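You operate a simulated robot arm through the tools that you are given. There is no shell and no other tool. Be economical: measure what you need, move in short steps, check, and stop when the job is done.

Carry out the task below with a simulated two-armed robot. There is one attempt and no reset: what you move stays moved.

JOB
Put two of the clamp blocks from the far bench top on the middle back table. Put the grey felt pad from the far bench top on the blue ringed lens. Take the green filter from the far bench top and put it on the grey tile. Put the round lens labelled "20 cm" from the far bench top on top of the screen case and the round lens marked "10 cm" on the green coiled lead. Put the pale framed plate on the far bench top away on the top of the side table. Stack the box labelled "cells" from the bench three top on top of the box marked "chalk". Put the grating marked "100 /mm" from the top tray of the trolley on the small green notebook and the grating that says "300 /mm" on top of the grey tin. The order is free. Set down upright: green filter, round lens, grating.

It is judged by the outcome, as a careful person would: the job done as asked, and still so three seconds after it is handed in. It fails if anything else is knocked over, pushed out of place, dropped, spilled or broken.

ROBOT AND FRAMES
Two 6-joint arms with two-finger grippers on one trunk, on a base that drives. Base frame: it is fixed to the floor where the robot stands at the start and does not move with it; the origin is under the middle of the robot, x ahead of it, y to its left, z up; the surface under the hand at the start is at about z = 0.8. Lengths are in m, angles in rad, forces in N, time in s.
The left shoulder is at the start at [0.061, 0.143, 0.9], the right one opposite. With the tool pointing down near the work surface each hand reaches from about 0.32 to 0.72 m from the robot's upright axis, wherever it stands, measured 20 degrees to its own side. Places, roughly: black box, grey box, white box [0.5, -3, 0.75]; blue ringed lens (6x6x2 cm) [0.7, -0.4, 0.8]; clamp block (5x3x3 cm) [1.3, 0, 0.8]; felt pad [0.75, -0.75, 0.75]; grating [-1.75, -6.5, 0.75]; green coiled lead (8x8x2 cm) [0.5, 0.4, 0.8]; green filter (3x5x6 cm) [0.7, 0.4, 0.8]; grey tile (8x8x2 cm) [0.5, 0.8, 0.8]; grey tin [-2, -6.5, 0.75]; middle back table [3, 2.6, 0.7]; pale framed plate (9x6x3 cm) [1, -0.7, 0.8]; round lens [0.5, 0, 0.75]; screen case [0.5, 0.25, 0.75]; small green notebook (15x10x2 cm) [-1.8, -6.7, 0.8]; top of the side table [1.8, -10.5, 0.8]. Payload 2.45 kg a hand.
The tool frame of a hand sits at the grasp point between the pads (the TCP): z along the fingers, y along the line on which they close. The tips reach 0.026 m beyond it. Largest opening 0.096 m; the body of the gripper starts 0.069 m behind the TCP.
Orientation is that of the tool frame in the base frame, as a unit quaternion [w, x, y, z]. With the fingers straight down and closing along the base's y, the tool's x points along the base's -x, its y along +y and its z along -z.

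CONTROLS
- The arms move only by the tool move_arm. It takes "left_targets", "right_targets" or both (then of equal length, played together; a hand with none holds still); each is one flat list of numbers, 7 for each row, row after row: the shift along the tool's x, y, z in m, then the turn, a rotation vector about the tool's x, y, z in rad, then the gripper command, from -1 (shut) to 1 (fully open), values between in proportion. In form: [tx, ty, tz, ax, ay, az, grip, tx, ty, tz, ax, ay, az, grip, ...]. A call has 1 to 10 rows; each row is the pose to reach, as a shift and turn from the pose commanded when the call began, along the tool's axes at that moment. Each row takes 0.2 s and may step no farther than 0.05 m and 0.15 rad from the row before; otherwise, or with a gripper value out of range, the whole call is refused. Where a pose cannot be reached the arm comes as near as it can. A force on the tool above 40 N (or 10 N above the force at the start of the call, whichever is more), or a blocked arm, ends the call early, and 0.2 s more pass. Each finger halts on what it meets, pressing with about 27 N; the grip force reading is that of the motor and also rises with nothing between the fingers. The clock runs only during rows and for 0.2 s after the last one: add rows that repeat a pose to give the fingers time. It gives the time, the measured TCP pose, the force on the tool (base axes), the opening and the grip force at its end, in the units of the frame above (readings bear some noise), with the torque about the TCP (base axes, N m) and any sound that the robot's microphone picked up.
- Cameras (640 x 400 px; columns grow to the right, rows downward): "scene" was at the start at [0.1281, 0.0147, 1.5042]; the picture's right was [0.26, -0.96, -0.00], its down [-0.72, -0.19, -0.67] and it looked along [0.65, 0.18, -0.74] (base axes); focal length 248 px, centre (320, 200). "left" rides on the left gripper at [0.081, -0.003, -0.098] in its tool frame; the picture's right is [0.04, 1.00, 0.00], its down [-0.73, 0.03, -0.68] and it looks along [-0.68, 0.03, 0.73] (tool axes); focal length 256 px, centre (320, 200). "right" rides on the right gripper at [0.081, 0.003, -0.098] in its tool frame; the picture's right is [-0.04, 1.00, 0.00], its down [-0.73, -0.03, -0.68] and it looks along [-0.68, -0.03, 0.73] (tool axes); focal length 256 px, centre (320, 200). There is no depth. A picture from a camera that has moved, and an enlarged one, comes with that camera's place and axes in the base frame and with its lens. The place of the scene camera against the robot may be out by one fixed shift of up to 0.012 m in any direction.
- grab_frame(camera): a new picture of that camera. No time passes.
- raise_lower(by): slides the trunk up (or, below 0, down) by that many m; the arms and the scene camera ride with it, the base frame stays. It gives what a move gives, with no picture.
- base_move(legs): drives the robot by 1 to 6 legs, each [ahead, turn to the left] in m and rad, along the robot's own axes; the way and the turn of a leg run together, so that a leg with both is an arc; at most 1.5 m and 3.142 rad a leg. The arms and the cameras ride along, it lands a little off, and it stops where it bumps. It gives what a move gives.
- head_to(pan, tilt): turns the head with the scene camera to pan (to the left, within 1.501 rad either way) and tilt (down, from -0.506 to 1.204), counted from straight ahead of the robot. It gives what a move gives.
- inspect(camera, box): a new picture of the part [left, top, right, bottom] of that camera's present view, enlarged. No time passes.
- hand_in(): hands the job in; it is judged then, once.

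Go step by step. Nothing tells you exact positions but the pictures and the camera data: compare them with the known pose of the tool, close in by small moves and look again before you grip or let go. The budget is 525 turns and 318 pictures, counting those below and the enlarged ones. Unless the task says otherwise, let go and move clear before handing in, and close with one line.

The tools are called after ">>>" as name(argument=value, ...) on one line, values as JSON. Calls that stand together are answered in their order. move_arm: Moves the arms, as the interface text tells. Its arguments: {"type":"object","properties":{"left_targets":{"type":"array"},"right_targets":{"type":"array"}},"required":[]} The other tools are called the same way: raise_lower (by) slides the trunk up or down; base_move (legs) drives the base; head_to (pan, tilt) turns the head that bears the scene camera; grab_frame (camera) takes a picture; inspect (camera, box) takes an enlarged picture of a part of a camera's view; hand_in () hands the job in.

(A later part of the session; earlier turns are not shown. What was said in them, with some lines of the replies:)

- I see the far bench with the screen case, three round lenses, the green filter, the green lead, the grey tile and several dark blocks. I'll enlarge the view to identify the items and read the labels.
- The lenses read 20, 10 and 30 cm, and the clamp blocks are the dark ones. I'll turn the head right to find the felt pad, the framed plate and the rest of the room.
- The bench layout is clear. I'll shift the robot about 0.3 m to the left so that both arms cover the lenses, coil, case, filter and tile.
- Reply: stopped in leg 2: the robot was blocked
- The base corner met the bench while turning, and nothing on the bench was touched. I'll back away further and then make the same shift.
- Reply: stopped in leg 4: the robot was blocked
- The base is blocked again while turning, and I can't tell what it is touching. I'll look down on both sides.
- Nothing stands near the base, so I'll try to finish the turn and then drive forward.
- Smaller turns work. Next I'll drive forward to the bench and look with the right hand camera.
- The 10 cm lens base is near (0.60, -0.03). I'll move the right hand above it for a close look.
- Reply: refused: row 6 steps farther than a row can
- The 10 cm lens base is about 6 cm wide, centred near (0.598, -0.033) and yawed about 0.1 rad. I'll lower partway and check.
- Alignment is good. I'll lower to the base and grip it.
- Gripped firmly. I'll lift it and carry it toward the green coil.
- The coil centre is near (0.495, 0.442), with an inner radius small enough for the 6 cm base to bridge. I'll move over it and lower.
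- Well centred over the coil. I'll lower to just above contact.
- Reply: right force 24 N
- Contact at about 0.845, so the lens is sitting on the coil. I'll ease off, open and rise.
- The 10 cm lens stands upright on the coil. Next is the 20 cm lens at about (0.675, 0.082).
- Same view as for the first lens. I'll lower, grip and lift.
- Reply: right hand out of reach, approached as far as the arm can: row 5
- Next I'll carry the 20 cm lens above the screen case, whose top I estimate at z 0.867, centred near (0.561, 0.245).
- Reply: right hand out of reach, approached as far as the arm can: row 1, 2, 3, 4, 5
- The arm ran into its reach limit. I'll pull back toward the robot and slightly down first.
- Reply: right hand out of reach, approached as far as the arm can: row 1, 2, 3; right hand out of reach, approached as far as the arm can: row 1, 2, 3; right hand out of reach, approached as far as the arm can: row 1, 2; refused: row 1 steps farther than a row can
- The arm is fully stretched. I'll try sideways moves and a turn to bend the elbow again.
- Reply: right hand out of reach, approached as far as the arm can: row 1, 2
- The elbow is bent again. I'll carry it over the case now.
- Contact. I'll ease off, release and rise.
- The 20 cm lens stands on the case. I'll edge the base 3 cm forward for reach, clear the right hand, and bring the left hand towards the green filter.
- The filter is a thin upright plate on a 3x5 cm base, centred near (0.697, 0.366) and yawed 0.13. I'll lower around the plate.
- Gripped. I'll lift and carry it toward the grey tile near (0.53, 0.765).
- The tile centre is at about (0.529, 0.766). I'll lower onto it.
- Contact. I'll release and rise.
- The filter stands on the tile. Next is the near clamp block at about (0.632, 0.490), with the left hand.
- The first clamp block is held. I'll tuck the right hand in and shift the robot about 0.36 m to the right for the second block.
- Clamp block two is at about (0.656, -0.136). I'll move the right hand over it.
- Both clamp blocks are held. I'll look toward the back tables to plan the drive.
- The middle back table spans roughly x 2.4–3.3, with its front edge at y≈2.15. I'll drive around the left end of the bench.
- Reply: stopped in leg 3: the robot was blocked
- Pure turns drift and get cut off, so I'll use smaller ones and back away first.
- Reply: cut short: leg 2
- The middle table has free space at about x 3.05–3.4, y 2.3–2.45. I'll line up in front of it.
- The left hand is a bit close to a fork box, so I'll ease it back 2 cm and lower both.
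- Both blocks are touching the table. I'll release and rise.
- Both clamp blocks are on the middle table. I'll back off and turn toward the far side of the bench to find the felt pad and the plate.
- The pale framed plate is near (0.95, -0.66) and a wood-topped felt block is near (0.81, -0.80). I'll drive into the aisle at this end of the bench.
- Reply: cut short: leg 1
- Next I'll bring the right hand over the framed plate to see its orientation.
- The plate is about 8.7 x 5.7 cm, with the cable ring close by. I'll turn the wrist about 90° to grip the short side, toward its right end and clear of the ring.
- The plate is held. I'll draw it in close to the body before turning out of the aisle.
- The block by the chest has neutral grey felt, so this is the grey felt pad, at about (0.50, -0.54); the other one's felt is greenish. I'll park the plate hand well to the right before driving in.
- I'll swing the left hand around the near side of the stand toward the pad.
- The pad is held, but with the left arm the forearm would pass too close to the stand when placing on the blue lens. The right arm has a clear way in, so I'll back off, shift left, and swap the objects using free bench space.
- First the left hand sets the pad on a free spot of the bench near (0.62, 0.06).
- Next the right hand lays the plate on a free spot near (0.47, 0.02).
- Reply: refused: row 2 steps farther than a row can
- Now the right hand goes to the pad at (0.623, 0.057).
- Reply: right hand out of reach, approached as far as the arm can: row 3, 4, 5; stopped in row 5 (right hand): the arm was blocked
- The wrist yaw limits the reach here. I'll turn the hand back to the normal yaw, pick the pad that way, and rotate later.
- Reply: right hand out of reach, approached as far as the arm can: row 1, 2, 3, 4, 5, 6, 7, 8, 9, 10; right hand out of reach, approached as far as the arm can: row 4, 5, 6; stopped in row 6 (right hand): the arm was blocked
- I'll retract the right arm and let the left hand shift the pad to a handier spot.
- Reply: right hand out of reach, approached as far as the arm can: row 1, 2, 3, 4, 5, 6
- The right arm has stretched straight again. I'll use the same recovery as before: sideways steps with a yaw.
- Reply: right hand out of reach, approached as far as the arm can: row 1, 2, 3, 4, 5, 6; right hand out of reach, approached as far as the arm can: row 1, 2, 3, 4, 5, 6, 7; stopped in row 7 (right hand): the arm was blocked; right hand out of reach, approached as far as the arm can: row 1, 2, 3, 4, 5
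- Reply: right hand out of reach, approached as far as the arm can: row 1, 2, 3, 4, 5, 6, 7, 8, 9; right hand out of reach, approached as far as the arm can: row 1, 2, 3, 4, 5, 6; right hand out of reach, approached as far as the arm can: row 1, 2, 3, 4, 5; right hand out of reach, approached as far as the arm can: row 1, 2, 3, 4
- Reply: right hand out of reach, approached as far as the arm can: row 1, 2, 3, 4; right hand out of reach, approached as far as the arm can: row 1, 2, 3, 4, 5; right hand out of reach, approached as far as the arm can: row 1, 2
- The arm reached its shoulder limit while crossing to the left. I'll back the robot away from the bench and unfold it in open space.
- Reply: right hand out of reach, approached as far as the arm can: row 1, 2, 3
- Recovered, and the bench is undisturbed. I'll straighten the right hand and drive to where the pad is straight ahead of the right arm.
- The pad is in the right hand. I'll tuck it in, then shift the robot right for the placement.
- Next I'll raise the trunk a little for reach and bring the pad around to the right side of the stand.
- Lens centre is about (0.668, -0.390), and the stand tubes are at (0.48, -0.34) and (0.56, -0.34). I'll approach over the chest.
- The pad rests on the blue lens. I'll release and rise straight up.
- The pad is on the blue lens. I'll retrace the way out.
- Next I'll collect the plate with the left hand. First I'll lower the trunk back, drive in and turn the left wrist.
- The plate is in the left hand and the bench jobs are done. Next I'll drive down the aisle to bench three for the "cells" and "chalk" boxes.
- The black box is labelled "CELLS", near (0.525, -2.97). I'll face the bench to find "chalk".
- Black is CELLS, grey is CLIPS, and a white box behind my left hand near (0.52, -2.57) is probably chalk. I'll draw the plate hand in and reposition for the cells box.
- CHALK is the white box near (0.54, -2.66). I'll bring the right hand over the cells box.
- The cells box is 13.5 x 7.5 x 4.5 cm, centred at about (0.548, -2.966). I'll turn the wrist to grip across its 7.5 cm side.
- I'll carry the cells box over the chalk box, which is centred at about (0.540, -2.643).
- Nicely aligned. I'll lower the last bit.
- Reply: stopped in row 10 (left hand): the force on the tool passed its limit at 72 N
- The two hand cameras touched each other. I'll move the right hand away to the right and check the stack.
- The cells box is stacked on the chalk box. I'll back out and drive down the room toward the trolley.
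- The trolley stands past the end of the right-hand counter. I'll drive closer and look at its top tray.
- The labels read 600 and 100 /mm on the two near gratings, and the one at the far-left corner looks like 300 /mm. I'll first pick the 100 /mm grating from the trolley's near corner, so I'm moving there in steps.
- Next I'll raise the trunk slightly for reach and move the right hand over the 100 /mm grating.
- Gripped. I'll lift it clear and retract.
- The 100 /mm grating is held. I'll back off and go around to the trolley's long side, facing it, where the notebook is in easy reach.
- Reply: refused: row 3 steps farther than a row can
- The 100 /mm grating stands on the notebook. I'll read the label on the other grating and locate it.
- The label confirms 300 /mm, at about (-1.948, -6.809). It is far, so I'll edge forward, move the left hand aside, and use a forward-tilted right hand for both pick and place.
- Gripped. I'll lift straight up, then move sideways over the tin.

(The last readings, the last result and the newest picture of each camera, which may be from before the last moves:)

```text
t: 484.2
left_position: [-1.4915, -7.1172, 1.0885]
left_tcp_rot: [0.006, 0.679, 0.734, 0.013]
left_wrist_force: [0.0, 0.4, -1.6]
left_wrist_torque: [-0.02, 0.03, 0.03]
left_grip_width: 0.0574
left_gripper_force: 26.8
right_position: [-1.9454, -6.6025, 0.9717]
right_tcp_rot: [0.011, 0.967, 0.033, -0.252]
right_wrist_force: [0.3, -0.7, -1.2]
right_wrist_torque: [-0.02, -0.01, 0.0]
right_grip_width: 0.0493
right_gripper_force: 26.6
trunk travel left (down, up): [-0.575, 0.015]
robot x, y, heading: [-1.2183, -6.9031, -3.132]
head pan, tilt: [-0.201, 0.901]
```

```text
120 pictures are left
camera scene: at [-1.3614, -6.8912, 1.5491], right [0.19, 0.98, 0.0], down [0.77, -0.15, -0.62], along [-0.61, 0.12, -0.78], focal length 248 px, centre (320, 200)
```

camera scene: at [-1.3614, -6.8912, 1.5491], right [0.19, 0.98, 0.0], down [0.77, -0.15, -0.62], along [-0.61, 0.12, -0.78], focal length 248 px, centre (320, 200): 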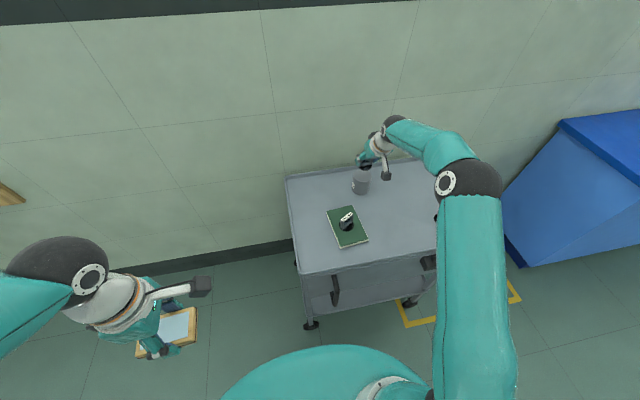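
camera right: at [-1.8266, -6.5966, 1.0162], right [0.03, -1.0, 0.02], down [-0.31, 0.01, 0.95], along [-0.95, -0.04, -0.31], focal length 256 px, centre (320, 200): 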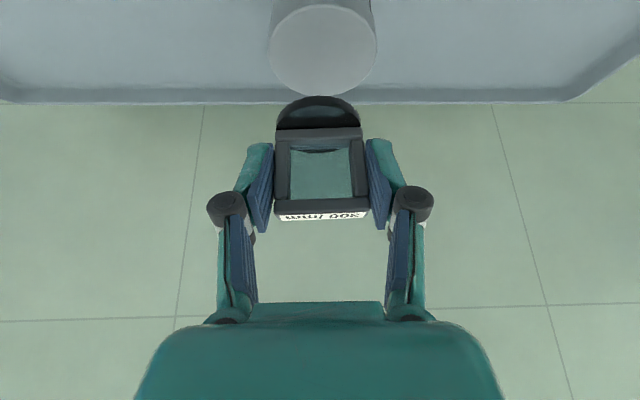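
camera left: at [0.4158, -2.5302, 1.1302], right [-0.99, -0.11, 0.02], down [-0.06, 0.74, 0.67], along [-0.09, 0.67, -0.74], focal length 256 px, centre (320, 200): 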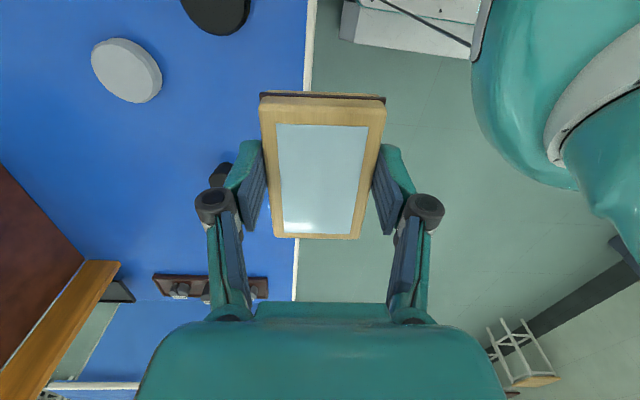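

>>> move_arm(right_targets=[0.006, 0.0008, 0.014, 0, 0, 0, -0.4, 0.012, 0.0017, 0.028, 0, 0, 0, -0.4, 0.0184, 0.0017, 0.0423, 0, 0, 0, -0.4, 0.0184, 0.0017, 0.0423, 0, 0, 0, -0.4])

>>> inspect(camera="right", box=[200, 20, 440, 240])

>>> inspect(camera="scene", box=[300, 130, 440, 230])

```text
t: 485.2
left_position: [-1.4901, -7.1185, 1.0896]
left_tcp_rot: [0.006, 0.678, 0.735, 0.013]
left_wrist_force: [0.2, -0.9, -1.7]
left_wrist_torque: [0.01, -0.02, 0.0]
left_grip_width: 0.0575
left_gripper_force: 27.3
right_position: [-1.9491, -6.6049, 0.9275]
right_tcp_rot: [0.01, 0.967, 0.032, -0.254]
right_wrist_force: [-0.4, -0.1, 7.8]
right_wrist_torque: [0.0, 0.09, 0.02]
right_grip_width: 0.0494
right_gripper_force: 26.5
trunk travel left (down, up): [-0.575, 0.015]
robot x, y, heading: [-1.2192, -6.8983, -3.133]
head pan, tilt: [-0.201, 0.901]
```

```text
1.82 times, centred on (320, 130) of right
camera zoom: at [-1.8285, -6.5994, 0.9717], right [0.03, -1.0, 0.02], down [-0.31, 0.01, 0.95], along [-0.95, -0.04, -0.31], focal length 465 px, centre (320, 327)
```

zoom: 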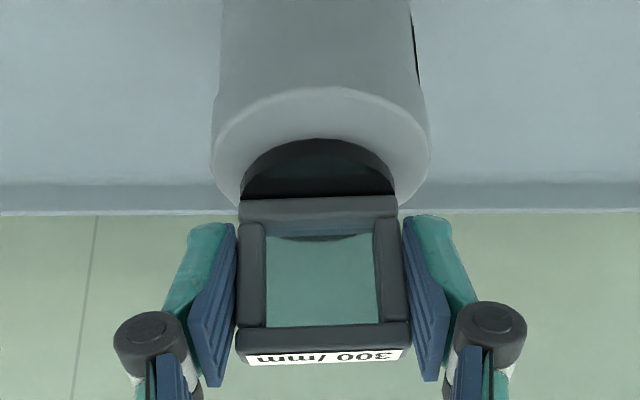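

```text
4.00 times, centred on (370, 180) of scene
camera zoom: at [-1.3602, -6.8928, 1.5493], right [0.19, 0.98, 0.0], down [0.77, -0.15, -0.62], along [-0.61, 0.12, -0.78], focal length 994 px, centre (120, 280)
```

zoom: 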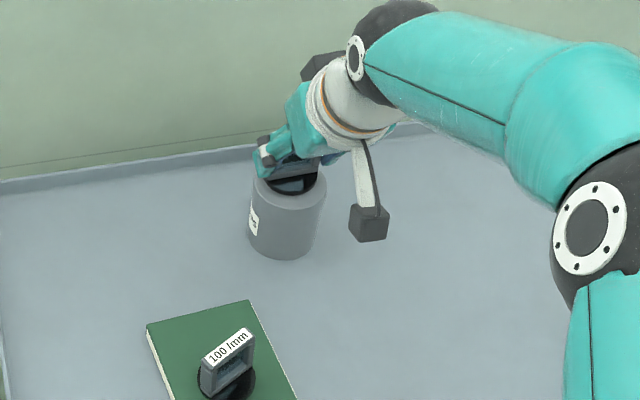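

It is resting on the tin and centred. I'll open and withdraw along the finger direction.

>>> move_arm(right_targets=[0, 0, 0, 0, 0, 0, -0.2, 0, 0, 0, 0, 0, 0, 0.1, 0, 0, 0, 0, 0, 0, 0.4, 0, 0, 0, 0, 0, 0, 0.4, 0, 0, -0.03, 0, 0, 0, 0.4, 0, 0, -0.07, 0, 0, 0, 0.4, 0, 0, -0.11, 0, 0, 0, 0.4, 0, 0, -0.15, 0, 0, 0, 0.4])

>>> grab_frame(camera="right")

>>> inspect(camera="scene", box=[300, 130, 440, 230])

```text
t: 487.0
left_position: [-1.4902, -7.1187, 1.0905]
left_tcp_rot: [0.006, 0.678, 0.735, 0.013]
left_wrist_force: [-0.3, -1.0, -1.5]
left_wrist_torque: [0.05, 0.0, 0.01]
left_grip_width: 0.0573
left_gripper_force: 27.4
right_position: [-1.8752, -6.6004, 1.0559]
right_tcp_rot: [0.011, 0.967, 0.033, -0.252]
right_wrist_force: [-0.1, 0.0, 0.3]
right_wrist_torque: [-0.01, 0.02, -0.01]
right_grip_width: 0.0675
right_gripper_force: 0.1
trunk travel left (down, up): [-0.575, 0.015]
robot x, y, heading: [-1.2158, -6.8988, -3.133]
head pan, tilt: [-0.201, 0.901]
```

```text
117 pictures are left
camera right: at [-1.756, -6.595, 1.1011], right [0.03, -1.0, 0.02], down [-0.31, 0.01, 0.95], along [-0.95, -0.04, -0.31], focal length 256 px, centre (320, 200)
```

right: 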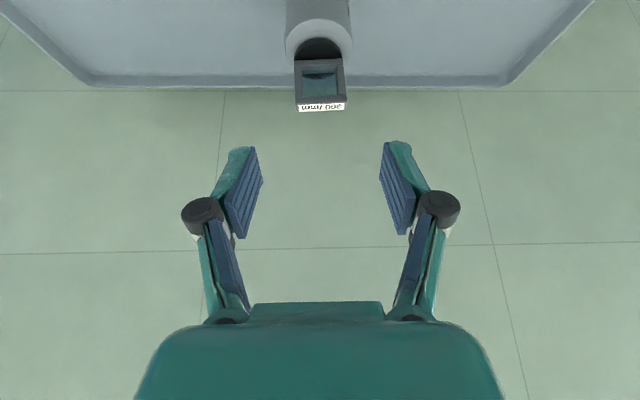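

```text
4.00 times, centred on (370, 180) of scene
camera zoom: at [-1.3597, -6.8926, 1.5492], right [0.19, 0.98, 0.0], down [0.77, -0.15, -0.62], along [-0.61, 0.12, -0.78], focal length 994 px, centre (120, 280)
```

zoom: 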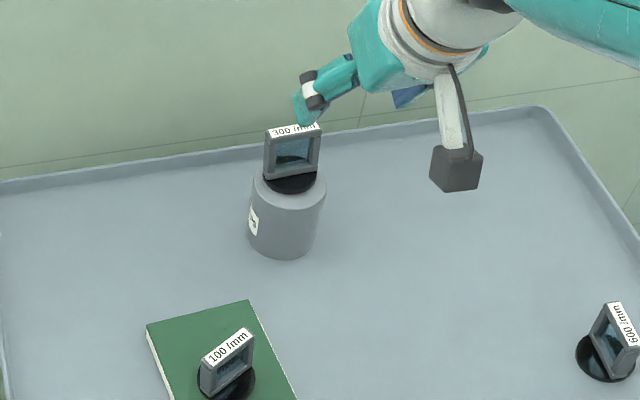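

The 300 /mm grating stands on the tin. I'll withdraw, level the hand and back away from the trolley.

>>> move_arm(right_targets=[0.03, 0, -0.03, 0, 0, 0, 0.4, 0.065, 0, -0.055, 0, 0, 0, 0.4, 0.1, 0, -0.075, 0, 0, 0, 0.4, 0.14, 0, -0.095, 0, 0, 0, 0.4, 0.17, 0, -0.11, 0, 0.12, 0, 0.4, 0.18, 0, -0.12, 0, 0.25, 0, 0.4, 0.18, 0, -0.12, 0, 0.37, 0, 0.4, 0.18, 0, -0.12, 0, 0.5, 0, 0.4])

>>> base_move(legs=[[-0.5, 0]])

>>> grab_frame(camera="scene")

```text
t: 488.8
left_position: [-1.4928, -7.1182, 1.089]
left_tcp_rot: [0.006, 0.678, 0.735, 0.012]
left_wrist_force: [-0.2, -0.1, -1.6]
left_wrist_torque: [0.05, -0.02, -0.01]
left_grip_width: 0.0573
left_gripper_force: 27.0
right_position: [-1.661, -6.5851, 1.0716]
right_tcp_rot: [0.002, 0.999, 0.033, -0.004]
right_wrist_force: [0.2, 0.1, -0.1]
right_wrist_torque: [-0.02, -0.03, 0.03]
right_grip_width: 0.0672
right_gripper_force: 0.0
trunk travel left (down, up): [-0.575, 0.015]
robot x, y, heading: [-1.2147, -6.9014, -3.134]
head pan, tilt: [-0.201, 0.901]
```

```text
t: 491.8
left_position: [-0.9924, -7.1149, 1.0897]
left_tcp_rot: [0.006, 0.68, 0.734, 0.013]
left_wrist_force: [0.1, 0.2, -0.9]
left_wrist_torque: [0.02, 0.0, 0.01]
left_grip_width: 0.0575
left_gripper_force: 27.5
right_position: [-1.1585, -6.5818, 1.0728]
right_tcp_rot: [0.002, 0.999, 0.032, -0.005]
right_wrist_force: [-0.7, -0.9, -0.3]
right_wrist_torque: [-0.01, 0.02, -0.03]
right_grip_width: 0.0669
right_gripper_force: 0.1
trunk travel left (down, up): [-0.575, 0.015]
robot x, y, heading: [-0.7163, -6.8977, -3.141]
head pan, tilt: [-0.201, 0.901]
```

```text
115 pictures are left
camera scene: at [-0.8611, -6.8892, 1.5492], right [0.2, 0.98, 0.0], down [0.77, -0.16, -0.62], along [-0.61, 0.12, -0.78], focal length 248 px, centre (320, 200)
```

scene: 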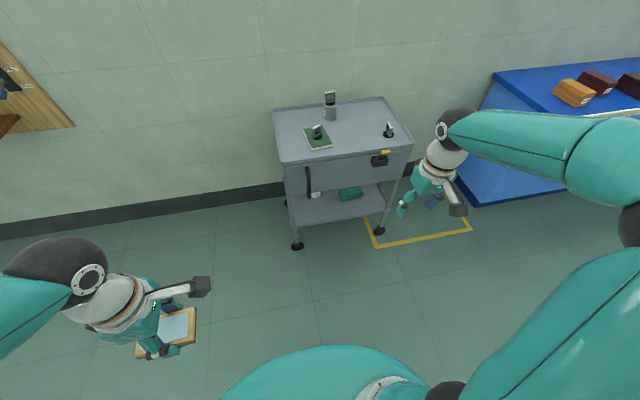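

Everything on the trolley is fine. Now I'll take the plate to the side table, turning toward the far end of the room.

>>> base_move(legs=[[0, 0.78]])

>>> base_move(legs=[[0, 0.78]])

>>> head_to(pan=0.3, tilt=0.3)

>>> grab_frame(camera="scene")

```text
t: 494.5
left_position: [-0.7553, -7.247, 1.0898]
left_tcp_rot: [0.0, 0.342, 0.939, 0.014]
left_wrist_force: [0.9, -0.6, -2.5]
left_wrist_torque: [0.03, -0.02, 0.0]
left_grip_width: 0.0575
left_gripper_force: 26.8
right_position: [-1.2521, -6.9924, 1.0728]
right_tcp_rot: [0.003, 0.909, 0.417, -0.004]
right_wrist_force: [-0.3, -0.2, -0.2]
right_wrist_torque: [0.02, 0.01, 0.02]
right_grip_width: 0.0674
right_gripper_force: 0.0
trunk travel left (down, up): [-0.575, 0.015]
robot x, y, heading: [-0.7355, -6.8809, -2.345]
head pan, tilt: [-0.201, 0.901]
```

```text
t: 497.2
left_position: [-0.4918, -7.1557, 1.0895]
left_tcp_rot: [-0.005, -0.041, 0.999, 0.013]
left_wrist_force: [0.4, -0.1, -2.0]
left_wrist_torque: [0.03, -0.04, 0.04]
left_grip_width: 0.0575
left_gripper_force: 26.5
right_position: [-1.0246, -7.324, 1.0727]
right_tcp_rot: [0.004, 0.681, 0.732, -0.002]
right_wrist_force: [0.0, 0.4, 0.5]
right_wrist_torque: [-0.02, 0.0, -0.04]
right_grip_width: 0.0671
right_gripper_force: 0.0
trunk travel left (down, up): [-0.575, 0.015]
robot x, y, heading: [-0.7623, -6.8829, -1.571]
head pan, tilt: [-0.201, 0.901]
```

```text
t: 498.2
left_position: [-0.493, -7.1542, 1.0908]
left_tcp_rot: [-0.005, -0.041, 0.999, 0.013]
left_wrist_force: [0.2, 0.2, -2.5]
left_wrist_torque: [0.02, 0.05, 0.0]
left_grip_width: 0.0574
left_gripper_force: 26.7
right_position: [-1.0233, -7.3238, 1.0742]
right_tcp_rot: [0.004, 0.682, 0.732, -0.002]
right_wrist_force: [0.3, -0.1, -0.1]
right_wrist_torque: [0.01, 0.02, 0.04]
right_grip_width: 0.0673
right_gripper_force: 0.1
trunk travel left (down, up): [-0.575, 0.015]
robot x, y, heading: [-0.7651, -6.8816, -1.57]
head pan, tilt: [0.3, 0.3]
```

```text
114 pictures are left
camera scene: at [-0.7419, -7.0378, 1.6013], right [-0.95, -0.3, 0.0], down [-0.09, 0.28, -0.95], along [0.28, -0.91, -0.3], focal length 248 px, centre (320, 200)
```

scene: 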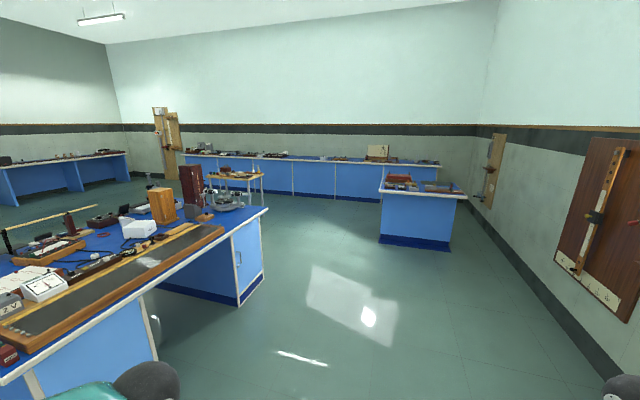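

>>> inspect(camera="scene", box=[170, 130, 480, 260])

```text
2.06 times, centred on (325, 195) of scene
camera zoom: at [-0.7419, -7.0378, 1.6013], right [-0.95, -0.3, 0.0], down [-0.09, 0.28, -0.95], along [0.28, -0.91, -0.3], focal length 513 px, centre (310, 210)
```

zoom: 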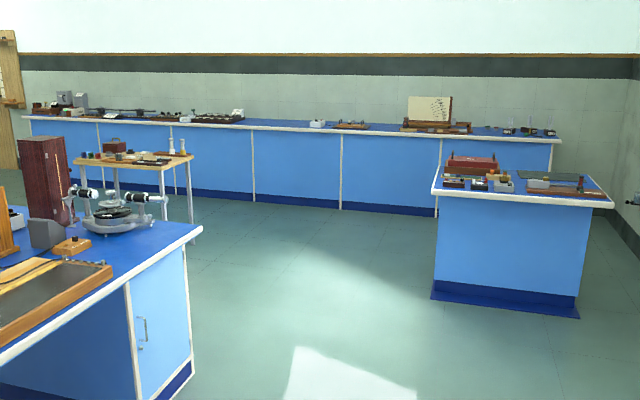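

The side table is the small wooden-topped one near (1.5, -10.3). I'll drive there between the benches.

>>> base_move(legs=[[0, 0.26], [1.5, 0], [1.4, 0]])

>>> base_move(legs=[[0, 0.7]])

>>> head_to(pan=0.2, tilt=0.4)

>>> grab_frame(camera="scene")

```text
t: 513.3
left_position: [0.3605, -9.8326, 1.0901]
left_tcp_rot: [-0.006, -0.185, 0.983, 0.012]
left_wrist_force: [-0.1, -0.6, -1.0]
left_wrist_torque: [-0.01, 0.04, 0.0]
left_grip_width: 0.0575
left_gripper_force: 26.9
right_position: [-0.1, -10.1467, 1.0735]
right_tcp_rot: [0.004, 0.568, 0.823, -0.001]
right_wrist_force: [0.0, 0.4, -0.1]
right_wrist_torque: [-0.01, 0.03, 0.01]
right_grip_width: 0.0672
right_gripper_force: 0.1
trunk travel left (down, up): [-0.575, 0.015]
robot x, y, heading: [0.0233, -9.6453, -1.278]
head pan, tilt: [0.3, 0.3]
```

```text
t: 515.8
left_position: [0.3986, -9.5663, 1.091]
left_tcp_rot: [-0.009, -0.517, 0.856, 0.009]
left_wrist_force: [-0.4, 0.4, -1.1]
left_wrist_torque: [-0.03, 0.03, -0.02]
left_grip_width: 0.0574
left_gripper_force: 26.7
right_position: [0.2569, -10.1053, 1.0746]
right_tcp_rot: [0.005, 0.245, 0.97, 0.0]
right_wrist_force: [0.3, -0.8, -0.3]
right_wrist_torque: [0.0, 0.02, 0.01]
right_grip_width: 0.0671
right_gripper_force: 0.2
trunk travel left (down, up): [-0.575, 0.015]
robot x, y, heading: [0.0093, -9.6679, -0.562]
head pan, tilt: [0.3, 0.3]
```

```text
t: 516.5
left_position: [0.3998, -9.5663, 1.0908]
left_tcp_rot: [-0.011, -0.517, 0.856, 0.009]
left_wrist_force: [-0.6, -0.7, -0.9]
left_wrist_torque: [0.01, 0.01, 0.0]
left_grip_width: 0.0572
left_gripper_force: 26.7
right_position: [0.2553, -10.1079, 1.0744]
right_tcp_rot: [0.005, 0.245, 0.97, 0.0]
right_wrist_force: [-0.7, 0.9, -0.7]
right_wrist_torque: [0.0, -0.02, -0.01]
right_grip_width: 0.0672
right_gripper_force: 0.0
trunk travel left (down, up): [-0.575, 0.015]
robot x, y, heading: [0.0148, -9.6653, -0.565]
head pan, tilt: [0.201, 0.4]
```

```text
112 pictures are left
camera scene: at [0.1412, -9.7382, 1.5922], right [-0.36, -0.93, 0.0], down [-0.36, 0.14, -0.92], along [0.86, -0.33, -0.39], focal length 248 px, centre (320, 200)
```

scene: 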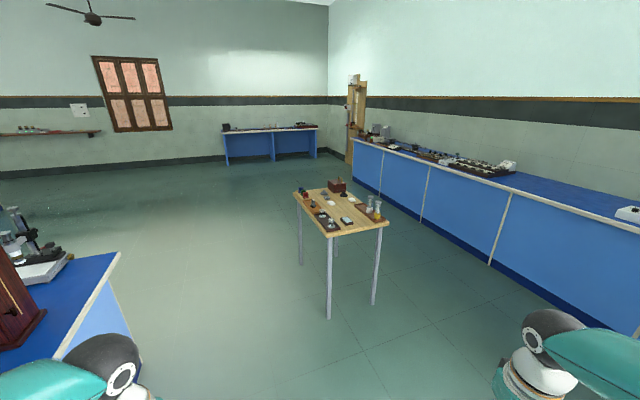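

>>> inspect(camera="scene", box=[280, 170, 410, 250])

```text
4.92 times, centred on (345, 210) of scene
camera zoom: at [0.1412, -9.7382, 1.5922], right [-0.36, -0.93, 0.0], down [-0.36, 0.14, -0.92], along [0.86, -0.33, -0.39], focal length 1224 px, centre (197, 151)
```

zoom: 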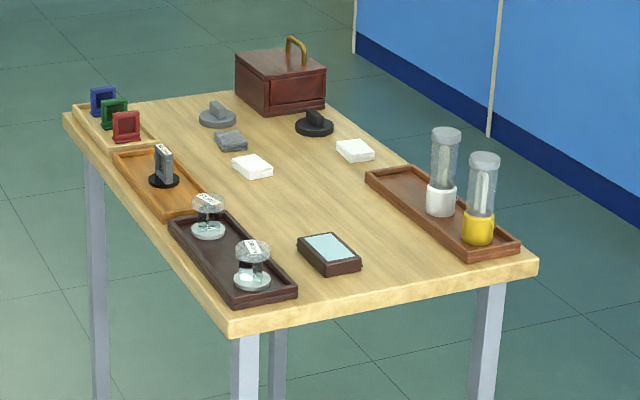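

The side table has free space around (1.60, -10.50). I'll line up on its west side.

>>> base_move(legs=[[0, -0.544], [1.09, 0]])

>>> base_move(legs=[[0, 0.56]])

>>> base_move(legs=[[0, 0.55]])

>>> move_arm(left_targets=[0, 0, 0, 0, 0, 0.15, -0.4, 0, 0, 0, 0, 0, 0.3, -0.4, 0, 0, 0, 0, 0, 0.45, -0.4, 0, 0, 0, 0, 0, 0.6, -0.4, 0, 0, 0, 0, 0, 0.75, -0.4, 0, 0, 0, 0, 0, 0.9, -0.4, 0, 0, 0, 0, 0, 1.05, -0.4, 0, 0, 0, 0, 0, 1.2, -0.4, 0, 0, 0, 0, 0, 1.35, -0.4, 0, 0, 0, 0, 0, 1.5, -0.4])

>>> head_to(pan=0, tilt=0.6)

>>> grab_frame(camera="scene")

```text
t: 524.0
left_position: [0.8767, -10.7833, 1.0914]
left_tcp_rot: [-0.008, -0.263, 0.965, 0.012]
left_wrist_force: [-0.8, 0.0, -1.8]
left_wrist_torque: [0.0, 0.02, -0.01]
left_grip_width: 0.0576
left_gripper_force: 26.9
right_position: [0.471, -11.1666, 1.0746]
right_tcp_rot: [0.004, 0.501, 0.866, -0.001]
right_wrist_force: [-0.2, -0.1, -0.3]
right_wrist_torque: [0.0, -0.02, -0.03]
right_grip_width: 0.0669
right_gripper_force: 0.1
trunk travel left (down, up): [-0.575, 0.015]
robot x, y, heading: [0.4959, -10.6594, -1.129]
head pan, tilt: [0.201, 0.4]
```

```text
t: 526.1
left_position: [0.8829, -10.5605, 1.0913]
left_tcp_rot: [-0.01, -0.523, 0.852, 0.01]
left_wrist_force: [0.2, -0.8, -1.8]
left_wrist_torque: [0.0, 0.02, -0.02]
left_grip_width: 0.0575
left_gripper_force: 27.7
right_position: [0.7464, -11.1016, 1.0751]
right_tcp_rot: [0.005, 0.238, 0.971, 0.0]
right_wrist_force: [0.5, 0.2, 0.2]
right_wrist_torque: [0.01, 0.03, -0.06]
right_grip_width: 0.0672
right_gripper_force: 0.0
trunk travel left (down, up): [-0.575, 0.015]
robot x, y, heading: [0.4894, -10.6804, -0.552]
head pan, tilt: [0.201, 0.4]
```

```text
t: 528.2
left_position: [0.7636, -10.3732, 1.0924]
left_tcp_rot: [0.013, 0.734, -0.679, -0.006]
left_wrist_force: [0.8, -0.1, -0.9]
left_wrist_torque: [0.01, 0.01, -0.01]
left_grip_width: 0.0575
left_gripper_force: 26.5
right_position: [0.9317, -10.9042, 1.0754]
right_tcp_rot: [0.004, -0.034, 0.999, 0.002]
right_wrist_force: [0.2, 0.7, -0.4]
right_wrist_torque: [-0.01, -0.01, 0.0]
right_grip_width: 0.0673
right_gripper_force: 0.1
trunk travel left (down, up): [-0.575, 0.015]
robot x, y, heading: [0.4893, -10.7001, -0.013]
head pan, tilt: [0.201, 0.4]
```

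```text
t: 530.4
left_position: [0.7644, -10.3732, 1.0923]
left_tcp_rot: [-0.012, -0.073, 0.997, -0.005]
left_wrist_force: [-0.8, 0.5, -2.1]
left_wrist_torque: [0.0, 0.01, 0.0]
left_grip_width: 0.0574
left_gripper_force: 27.0
right_position: [0.9288, -10.9061, 1.0761]
right_tcp_rot: [0.005, -0.033, 0.999, 0.002]
right_wrist_force: [-0.3, -0.1, 0.2]
right_wrist_torque: [-0.01, -0.04, -0.03]
right_grip_width: 0.0669
right_gripper_force: 0.1
trunk travel left (down, up): [-0.575, 0.015]
robot x, y, heading: [0.4862, -10.6953, -0.013]
head pan, tilt: [0.201, 0.4]
```

```text
t: 531.2
left_position: [0.7638, -10.3726, 1.0937]
left_tcp_rot: [-0.013, -0.075, 0.997, -0.005]
left_wrist_force: [-0.6, -0.4, -0.9]
left_wrist_torque: [0.01, -0.01, 0.01]
left_grip_width: 0.0576
left_gripper_force: 27.2
right_position: [0.9306, -10.9044, 1.0771]
right_tcp_rot: [0.004, -0.033, 0.999, 0.002]
right_wrist_force: [0.3, 0.7, -0.3]
right_wrist_torque: [0.0, 0.03, 0.01]
right_grip_width: 0.0671
right_gripper_force: 0.0
trunk travel left (down, up): [-0.575, 0.015]
robot x, y, heading: [0.4866, -10.6977, -0.008]
head pan, tilt: [0.0, 0.6]
```

```text
110 pictures are left
camera scene: at [0.6286, -10.7045, 1.574], right [-0.01, -1.0, 0.0], down [-0.56, 0.01, -0.83], along [0.83, -0.01, -0.56], focal length 248 px, centre (320, 200)
```

scene: 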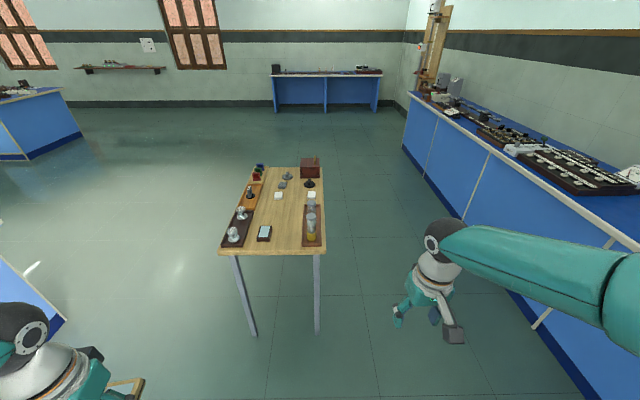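

>>> base_move(legs=[[0.48, 0]])

>>> head_to(pan=0.1, tilt=0.8)

>>> grab_frame(camera="scene")

>>> grab_frame(camera="left")

```text
t: 534.1
left_position: [1.2481, -10.3781, 1.0919]
left_tcp_rot: [-0.013, -0.073, 0.997, -0.005]
left_wrist_force: [0.4, 0.4, -0.7]
left_wrist_torque: [0.0, 0.03, 0.0]
left_grip_width: 0.0578
left_gripper_force: 26.9
right_position: [1.4145, -10.9105, 1.0753]
right_tcp_rot: [0.005, -0.032, 0.999, 0.002]
right_wrist_force: [0.0, 0.4, -0.2]
right_wrist_torque: [0.01, -0.03, 0.02]
right_grip_width: 0.0672
right_gripper_force: 0.1
trunk travel left (down, up): [-0.575, 0.015]
robot x, y, heading: [0.9713, -10.702, -0.011]
head pan, tilt: [0.0, 0.6]
```

```text
t: 534.8
left_position: [1.2482, -10.3781, 1.0929]
left_tcp_rot: [-0.013, -0.073, 0.997, -0.005]
left_wrist_force: [-0.1, -0.2, -0.9]
left_wrist_torque: [-0.03, 0.01, 0.02]
left_grip_width: 0.0576
left_gripper_force: 27.8
right_position: [1.4128, -10.9114, 1.0776]
right_tcp_rot: [0.004, -0.031, 0.999, 0.002]
right_wrist_force: [-0.2, -0.8, -0.3]
right_wrist_torque: [0.0, -0.01, -0.03]
right_grip_width: 0.0672
right_gripper_force: 0.1
trunk travel left (down, up): [-0.575, 0.015]
robot x, y, heading: [0.9738, -10.7008, -0.011]
head pan, tilt: [0.099, 0.799]
```

```text
109 pictures are left
camera scene: at [1.1039, -10.7019, 1.5571], right [0.09, -1.0, 0.0], down [-0.71, -0.06, -0.7], along [0.69, 0.06, -0.72], focal length 248 px, centre (320, 200)
```

scene: 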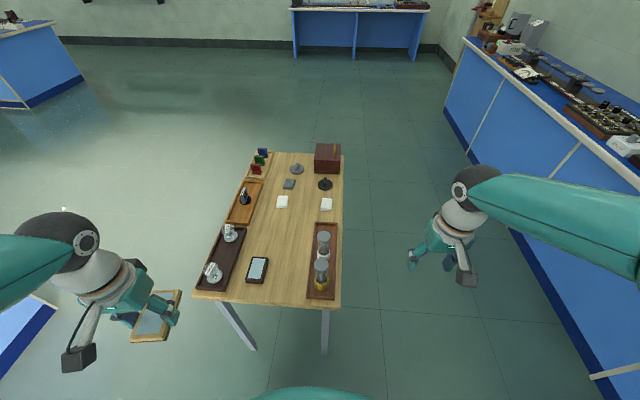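

```text
108 pictures are left
camera left: at [1.1706, -10.3925, 1.192], right [-0.19, 0.98, -0.01], down [0.74, 0.14, 0.66], along [0.65, 0.12, -0.75], focal length 256 px, centre (320, 200)
```

left: 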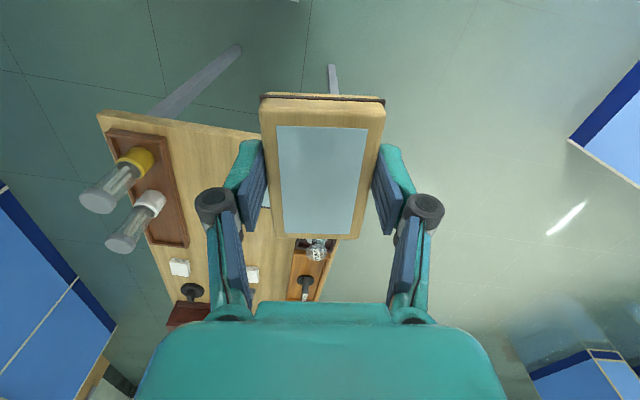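

Next I'll bring the plate over the free spot near (1.62, -10.525).

>>> move_arm(left_targets=[-0.039, -0.022, 0, 0, -0.01, 0.02, -0.4, -0.078, -0.045, 0, 0, -0.02, 0.04, -0.4, -0.117, -0.067, 0, 0, -0.027, 0.06, -0.4, -0.156, -0.089, 0, 0, -0.027, 0.08, -0.4, -0.195, -0.111, 0, 0, -0.027, 0.1, -0.4, -0.234, -0.134, 0.01, 0, -0.027, 0.12, -0.4, -0.273, -0.156, 0.02, 0, -0.027, 0.146, -0.4, -0.312, -0.178, 0.04, 0, -0.027, 0.146, -0.4, -0.3515, -0.2, 0.06, 0, -0.027, 0.146, -0.4])

>>> grab_frame(camera="left")

>>> grab_frame(camera="scene")

```text
t: 536.8
left_position: [1.6248, -10.5241, 1.0238]
left_tcp_rot: [-0.001, 0.0, 1.0, -0.004]
left_wrist_force: [0.8, 0.2, -2.3]
left_wrist_torque: [0.0, 0.04, 0.0]
left_grip_width: 0.0575
left_gripper_force: 26.9
right_position: [1.4161, -10.9118, 1.0759]
right_tcp_rot: [0.004, -0.032, 0.999, 0.002]
right_wrist_force: [0.8, -0.3, -0.5]
right_wrist_torque: [-0.01, 0.01, -0.03]
right_grip_width: 0.0672
right_gripper_force: 0.2
trunk travel left (down, up): [-0.575, 0.015]
robot x, y, heading: [0.9718, -10.7014, -0.012]
head pan, tilt: [0.099, 0.799]
```

```text
107 pictures are left
camera left: at [1.5438, -10.5273, 1.1205], right [-0.04, 1.0, -0.01], down [0.74, 0.03, 0.68], along [0.68, 0.02, -0.74], focal length 256 px, centre (320, 200)
```

left: 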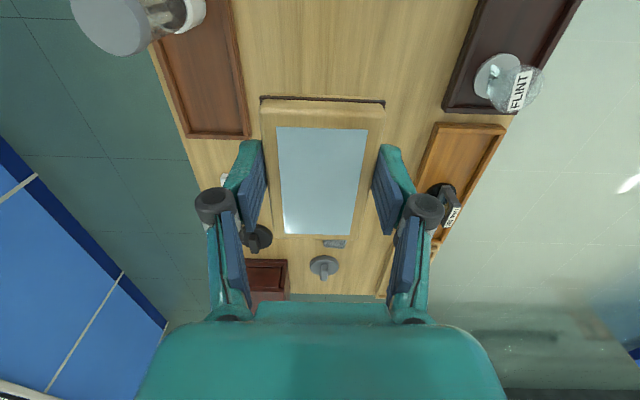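

```text
106 pictures are left
camera scene: at [1.1074, -10.7025, 1.5567], right [0.09, -1.0, 0.0], down [-0.72, -0.06, -0.7], along [0.69, 0.06, -0.72], focal length 248 px, centre (320, 200)
```

scene: 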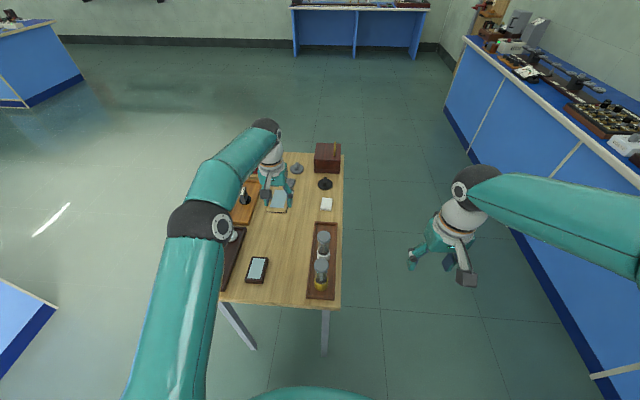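

>>> move_arm(left_targets=[0, 0, 0.04, 0, 0, 0, -0.4, 0, 0, 0.08, 0, 0, 0, -0.4, 0, 0, 0.12, 0, 0, 0, -0.4, 0, 0, 0.145, 0, 0, 0, -0.4])

>>> grab_frame(camera="left")

>>> inspect(camera="scene", box=[210, 140, 370, 310])

```text
t: 537.8
left_position: [1.6234, -10.526, 0.88]
left_tcp_rot: [0.0, -0.001, 1.0, -0.005]
left_wrist_force: [-0.6, -0.2, -1.2]
left_wrist_torque: [0.01, 0.01, -0.02]
left_grip_width: 0.0577
left_gripper_force: 27.4
right_position: [1.4143, -10.9107, 1.0766]
right_tcp_rot: [0.004, -0.032, 0.999, 0.002]
right_wrist_force: [-0.5, 0.0, 0.8]
right_wrist_torque: [0.0, 0.01, -0.01]
right_grip_width: 0.0673
right_gripper_force: 0.1
trunk travel left (down, up): [-0.575, 0.015]
robot x, y, heading: [0.9716, -10.705, -0.008]
head pan, tilt: [0.099, 0.799]
```

```text
105 pictures are left
camera left: at [1.543, -10.5296, 0.9765], right [-0.04, 1.0, -0.01], down [0.73, 0.04, 0.68], along [0.68, 0.02, -0.73], focal length 256 px, centre (320, 200)
```

left: 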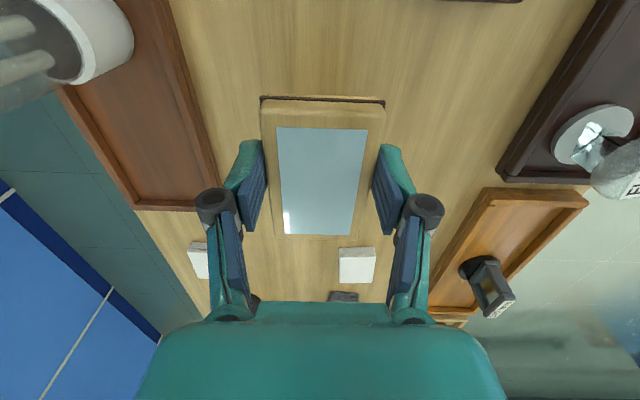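

```text
2.35 times, centred on (290, 225) of scene
camera zoom: at [1.1051, -10.7018, 1.557], right [0.09, -1.0, 0.0], down [-0.71, -0.06, -0.7], along [0.69, 0.06, -0.72], focal length 585 px, centre (391, 141)
```

zoom: 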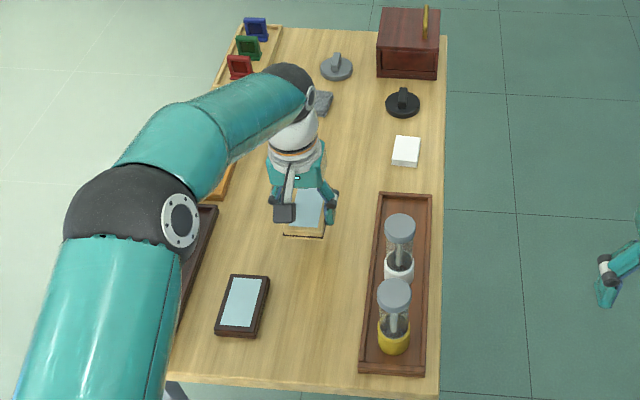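

Clear spot. I'll lower to contact.

>>> move_arm(left_targets=[0, 0, 0.02, 0, 0, 0, -0.4, 0, 0, 0.035, 0, 0, 0, -0.4, 0, 0, 0.04, 0, 0, 0, -0.4, 0, 0, 0.044, 0, 0, 0, -0.4])

```text
t: 538.8
left_position: [1.6232, -10.5276, 0.8361]
left_tcp_rot: [0.001, 0.0, 1.0, -0.004]
left_wrist_force: [-0.5, -0.3, -1.5]
left_wrist_torque: [0.01, -0.02, 0.02]
left_grip_width: 0.0573
left_gripper_force: 27.0
right_position: [1.4129, -10.911, 1.0751]
right_tcp_rot: [0.004, -0.032, 0.999, 0.001]
right_wrist_force: [-0.3, 0.0, 0.2]
right_wrist_torque: [-0.02, 0.01, 0.02]
right_grip_width: 0.0674
right_gripper_force: 0.1
trunk travel left (down, up): [-0.575, 0.015]
robot x, y, heading: [0.9745, -10.7031, -0.012]
head pan, tilt: [0.099, 0.799]
```

>>> move_arm(left_targets=[0, 0, 0.004, 0, 0, 0, -0.4, 0, 0, 0.008, 0, 0, 0, -0.4, 0, 0, 0.012, 0, 0, 0, -0.4, 0, 0, 0.014, 0, 0, 0, -0.4])

>>> grab_frame(camera="left")

```text
t: 539.8
left_position: [1.6233, -10.527, 0.8227]
left_tcp_rot: [0.001, -0.001, 1.0, -0.005]
left_wrist_force: [0.4, -0.8, -1.3]
left_wrist_torque: [-0.01, 0.04, -0.01]
left_grip_width: 0.0574
left_gripper_force: 27.2
right_position: [1.4138, -10.9117, 1.0763]
right_tcp_rot: [0.005, -0.031, 0.999, 0.002]
right_wrist_force: [-0.8, 0.3, -0.2]
right_wrist_torque: [-0.02, 0.0, 0.02]
right_grip_width: 0.0672
right_gripper_force: 0.0
trunk travel left (down, up): [-0.575, 0.015]
robot x, y, heading: [0.9711, -10.7005, -0.008]
head pan, tilt: [0.099, 0.799]
```

```text
103 pictures are left
camera left: at [1.5426, -10.53, 0.9185], right [-0.04, 1.0, -0.01], down [0.73, 0.04, 0.68], along [0.68, 0.02, -0.73], focal length 256 px, centre (320, 200)
```

left: 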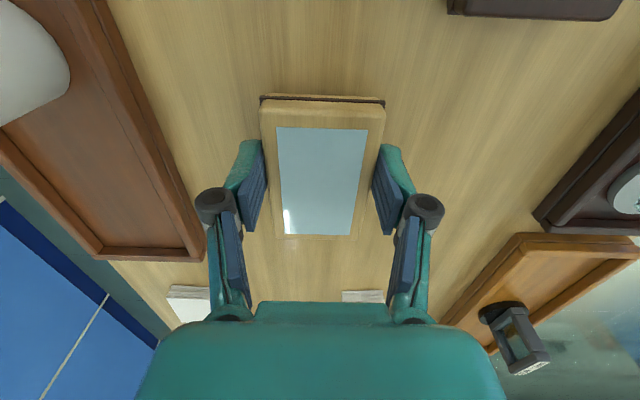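

>>> move_arm(left_targets=[0, 0, 0.004, 0, 0, 0, -0.4, 0, 0, 0.008, 0, 0, 0, -0.4, 0, 0, 0.012, 0, 0, 0, -0.4, 0, 0, 0.015, 0, 0, 0, -0.4])

```text
t: 540.8
left_position: [1.6239, -10.5278, 0.8104]
left_tcp_rot: [0.004, 0.001, 1.0, -0.004]
left_wrist_force: [-1.1, -0.5, 16.4]
left_wrist_torque: [-0.03, 0.33, -0.03]
left_grip_width: 0.0578
left_gripper_force: 27.0
right_position: [1.4128, -10.911, 1.0772]
right_tcp_rot: [0.004, -0.032, 0.999, 0.003]
right_wrist_force: [1.2, -0.4, 0.0]
right_wrist_torque: [0.0, 0.0, -0.03]
right_grip_width: 0.067
right_gripper_force: 0.2
trunk travel left (down, up): [-0.575, 0.015]
robot x, y, heading: [0.9733, -10.702, -0.012]
head pan, tilt: [0.099, 0.799]
```

Contact. I'll release and rise.

>>> move_arm(left_targets=[0, 0, -0.002, 0, 0, 0, -0.4, 0, 0, -0.002, 0, 0, 0, 0.2, 0, 0, -0.002, 0, 0, 0, 0.5, 0, 0, -0.002, 0, 0, 0, 0.5, 0, 0, -0.04, 0, 0, 0, 0.5, 0, 0, -0.08, 0, 0, 0, 0.5, 0, 0, -0.12, 0, 0, 0, 0.5, 0, 0, -0.16, 0, 0, 0, 0.5, 0, 0, -0.2, 0, 0, 0, 0.5, 0.03, 0, -0.22, 0, 0, 0, 0.5])

>>> move_arm(left_targets=[0.04, 0.02, 0, 0, 0, 0, 0.5, 0.08, 0.04, 0, 0, 0, 0, 0.5, 0.12, 0.05, 0, 0, 0, 0, 0.5, 0.16, 0.06, 0, 0, 0, 0, 0.5, 0.2, 0.06, 0, 0, 0, 0, 0.5])

>>> base_move(legs=[[-0.4, 0]])

>>> grab_frame(camera="scene")

```text
t: 543.0
left_position: [1.5933, -10.5261, 1.0278]
left_tcp_rot: [0.002, -0.001, 1.0, -0.005]
left_wrist_force: [-0.3, 0.1, 0.9]
left_wrist_torque: [-0.03, -0.07, 0.02]
left_grip_width: 0.0723
left_gripper_force: 0.0
right_position: [1.4117, -10.9119, 1.0787]
right_tcp_rot: [0.005, -0.032, 0.999, 0.002]
right_wrist_force: [-0.6, 0.5, -0.1]
right_wrist_torque: [0.02, -0.03, 0.02]
right_grip_width: 0.0672
right_gripper_force: 0.1
trunk travel left (down, up): [-0.575, 0.015]
robot x, y, heading: [0.9731, -10.7011, -0.013]
head pan, tilt: [0.099, 0.799]
```

```text
t: 544.2
left_position: [1.3927, -10.4661, 1.0265]
left_tcp_rot: [0.001, -0.001, 1.0, -0.004]
left_wrist_force: [0.4, -0.4, -0.1]
left_wrist_torque: [0.0, -0.03, -0.01]
left_grip_width: 0.072
left_gripper_force: 0.1
right_position: [1.4126, -10.9107, 1.0769]
right_tcp_rot: [0.004, -0.032, 0.999, 0.002]
right_wrist_force: [0.3, -0.8, -0.6]
right_wrist_torque: [0.01, -0.03, 0.01]
right_grip_width: 0.0672
right_gripper_force: 0.1
trunk travel left (down, up): [-0.575, 0.015]
robot x, y, heading: [0.9708, -10.7015, -0.018]
head pan, tilt: [0.099, 0.799]
```

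```text
t: 546.7
left_position: [0.9915, -10.4619, 1.0271]
left_tcp_rot: [0.0, 0.004, 1.0, -0.004]
left_wrist_force: [-1.0, 0.1, 0.3]
left_wrist_torque: [0.0, -0.03, 0.02]
left_grip_width: 0.0717
left_gripper_force: 0.0
right_position: [1.0078, -10.9089, 1.0779]
right_tcp_rot: [0.005, -0.028, 1.0, 0.002]
right_wrist_force: [-1.3, 0.2, 0.6]
right_wrist_torque: [-0.06, -0.02, -0.07]
right_grip_width: 0.067
right_gripper_force: 0.1
trunk travel left (down, up): [-0.575, 0.015]
robot x, y, heading: [0.5685, -10.692, -0.021]
head pan, tilt: [0.099, 0.799]
```

```text
102 pictures are left
camera scene: at [0.7006, -10.6972, 1.5572], right [0.08, -1.0, 0.0], down [-0.71, -0.06, -0.7], along [0.7, 0.05, -0.72], focal length 248 px, centre (320, 200)
```

scene: 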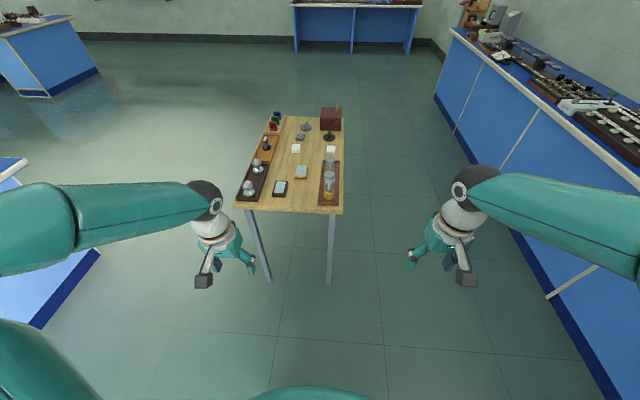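

All the items are in place: the plate lies flat on the side table and both hands are clear. I'm handing in now.

>>> hand_in()

```text
The job is handed in.
```

The whole job is done and handed in: every item on the list is where you asked, with the filter, lenses and gratings set down upright and both hands clear. The two hand cameras bumped each other once over bench three, but nothing was dropped or displaced.
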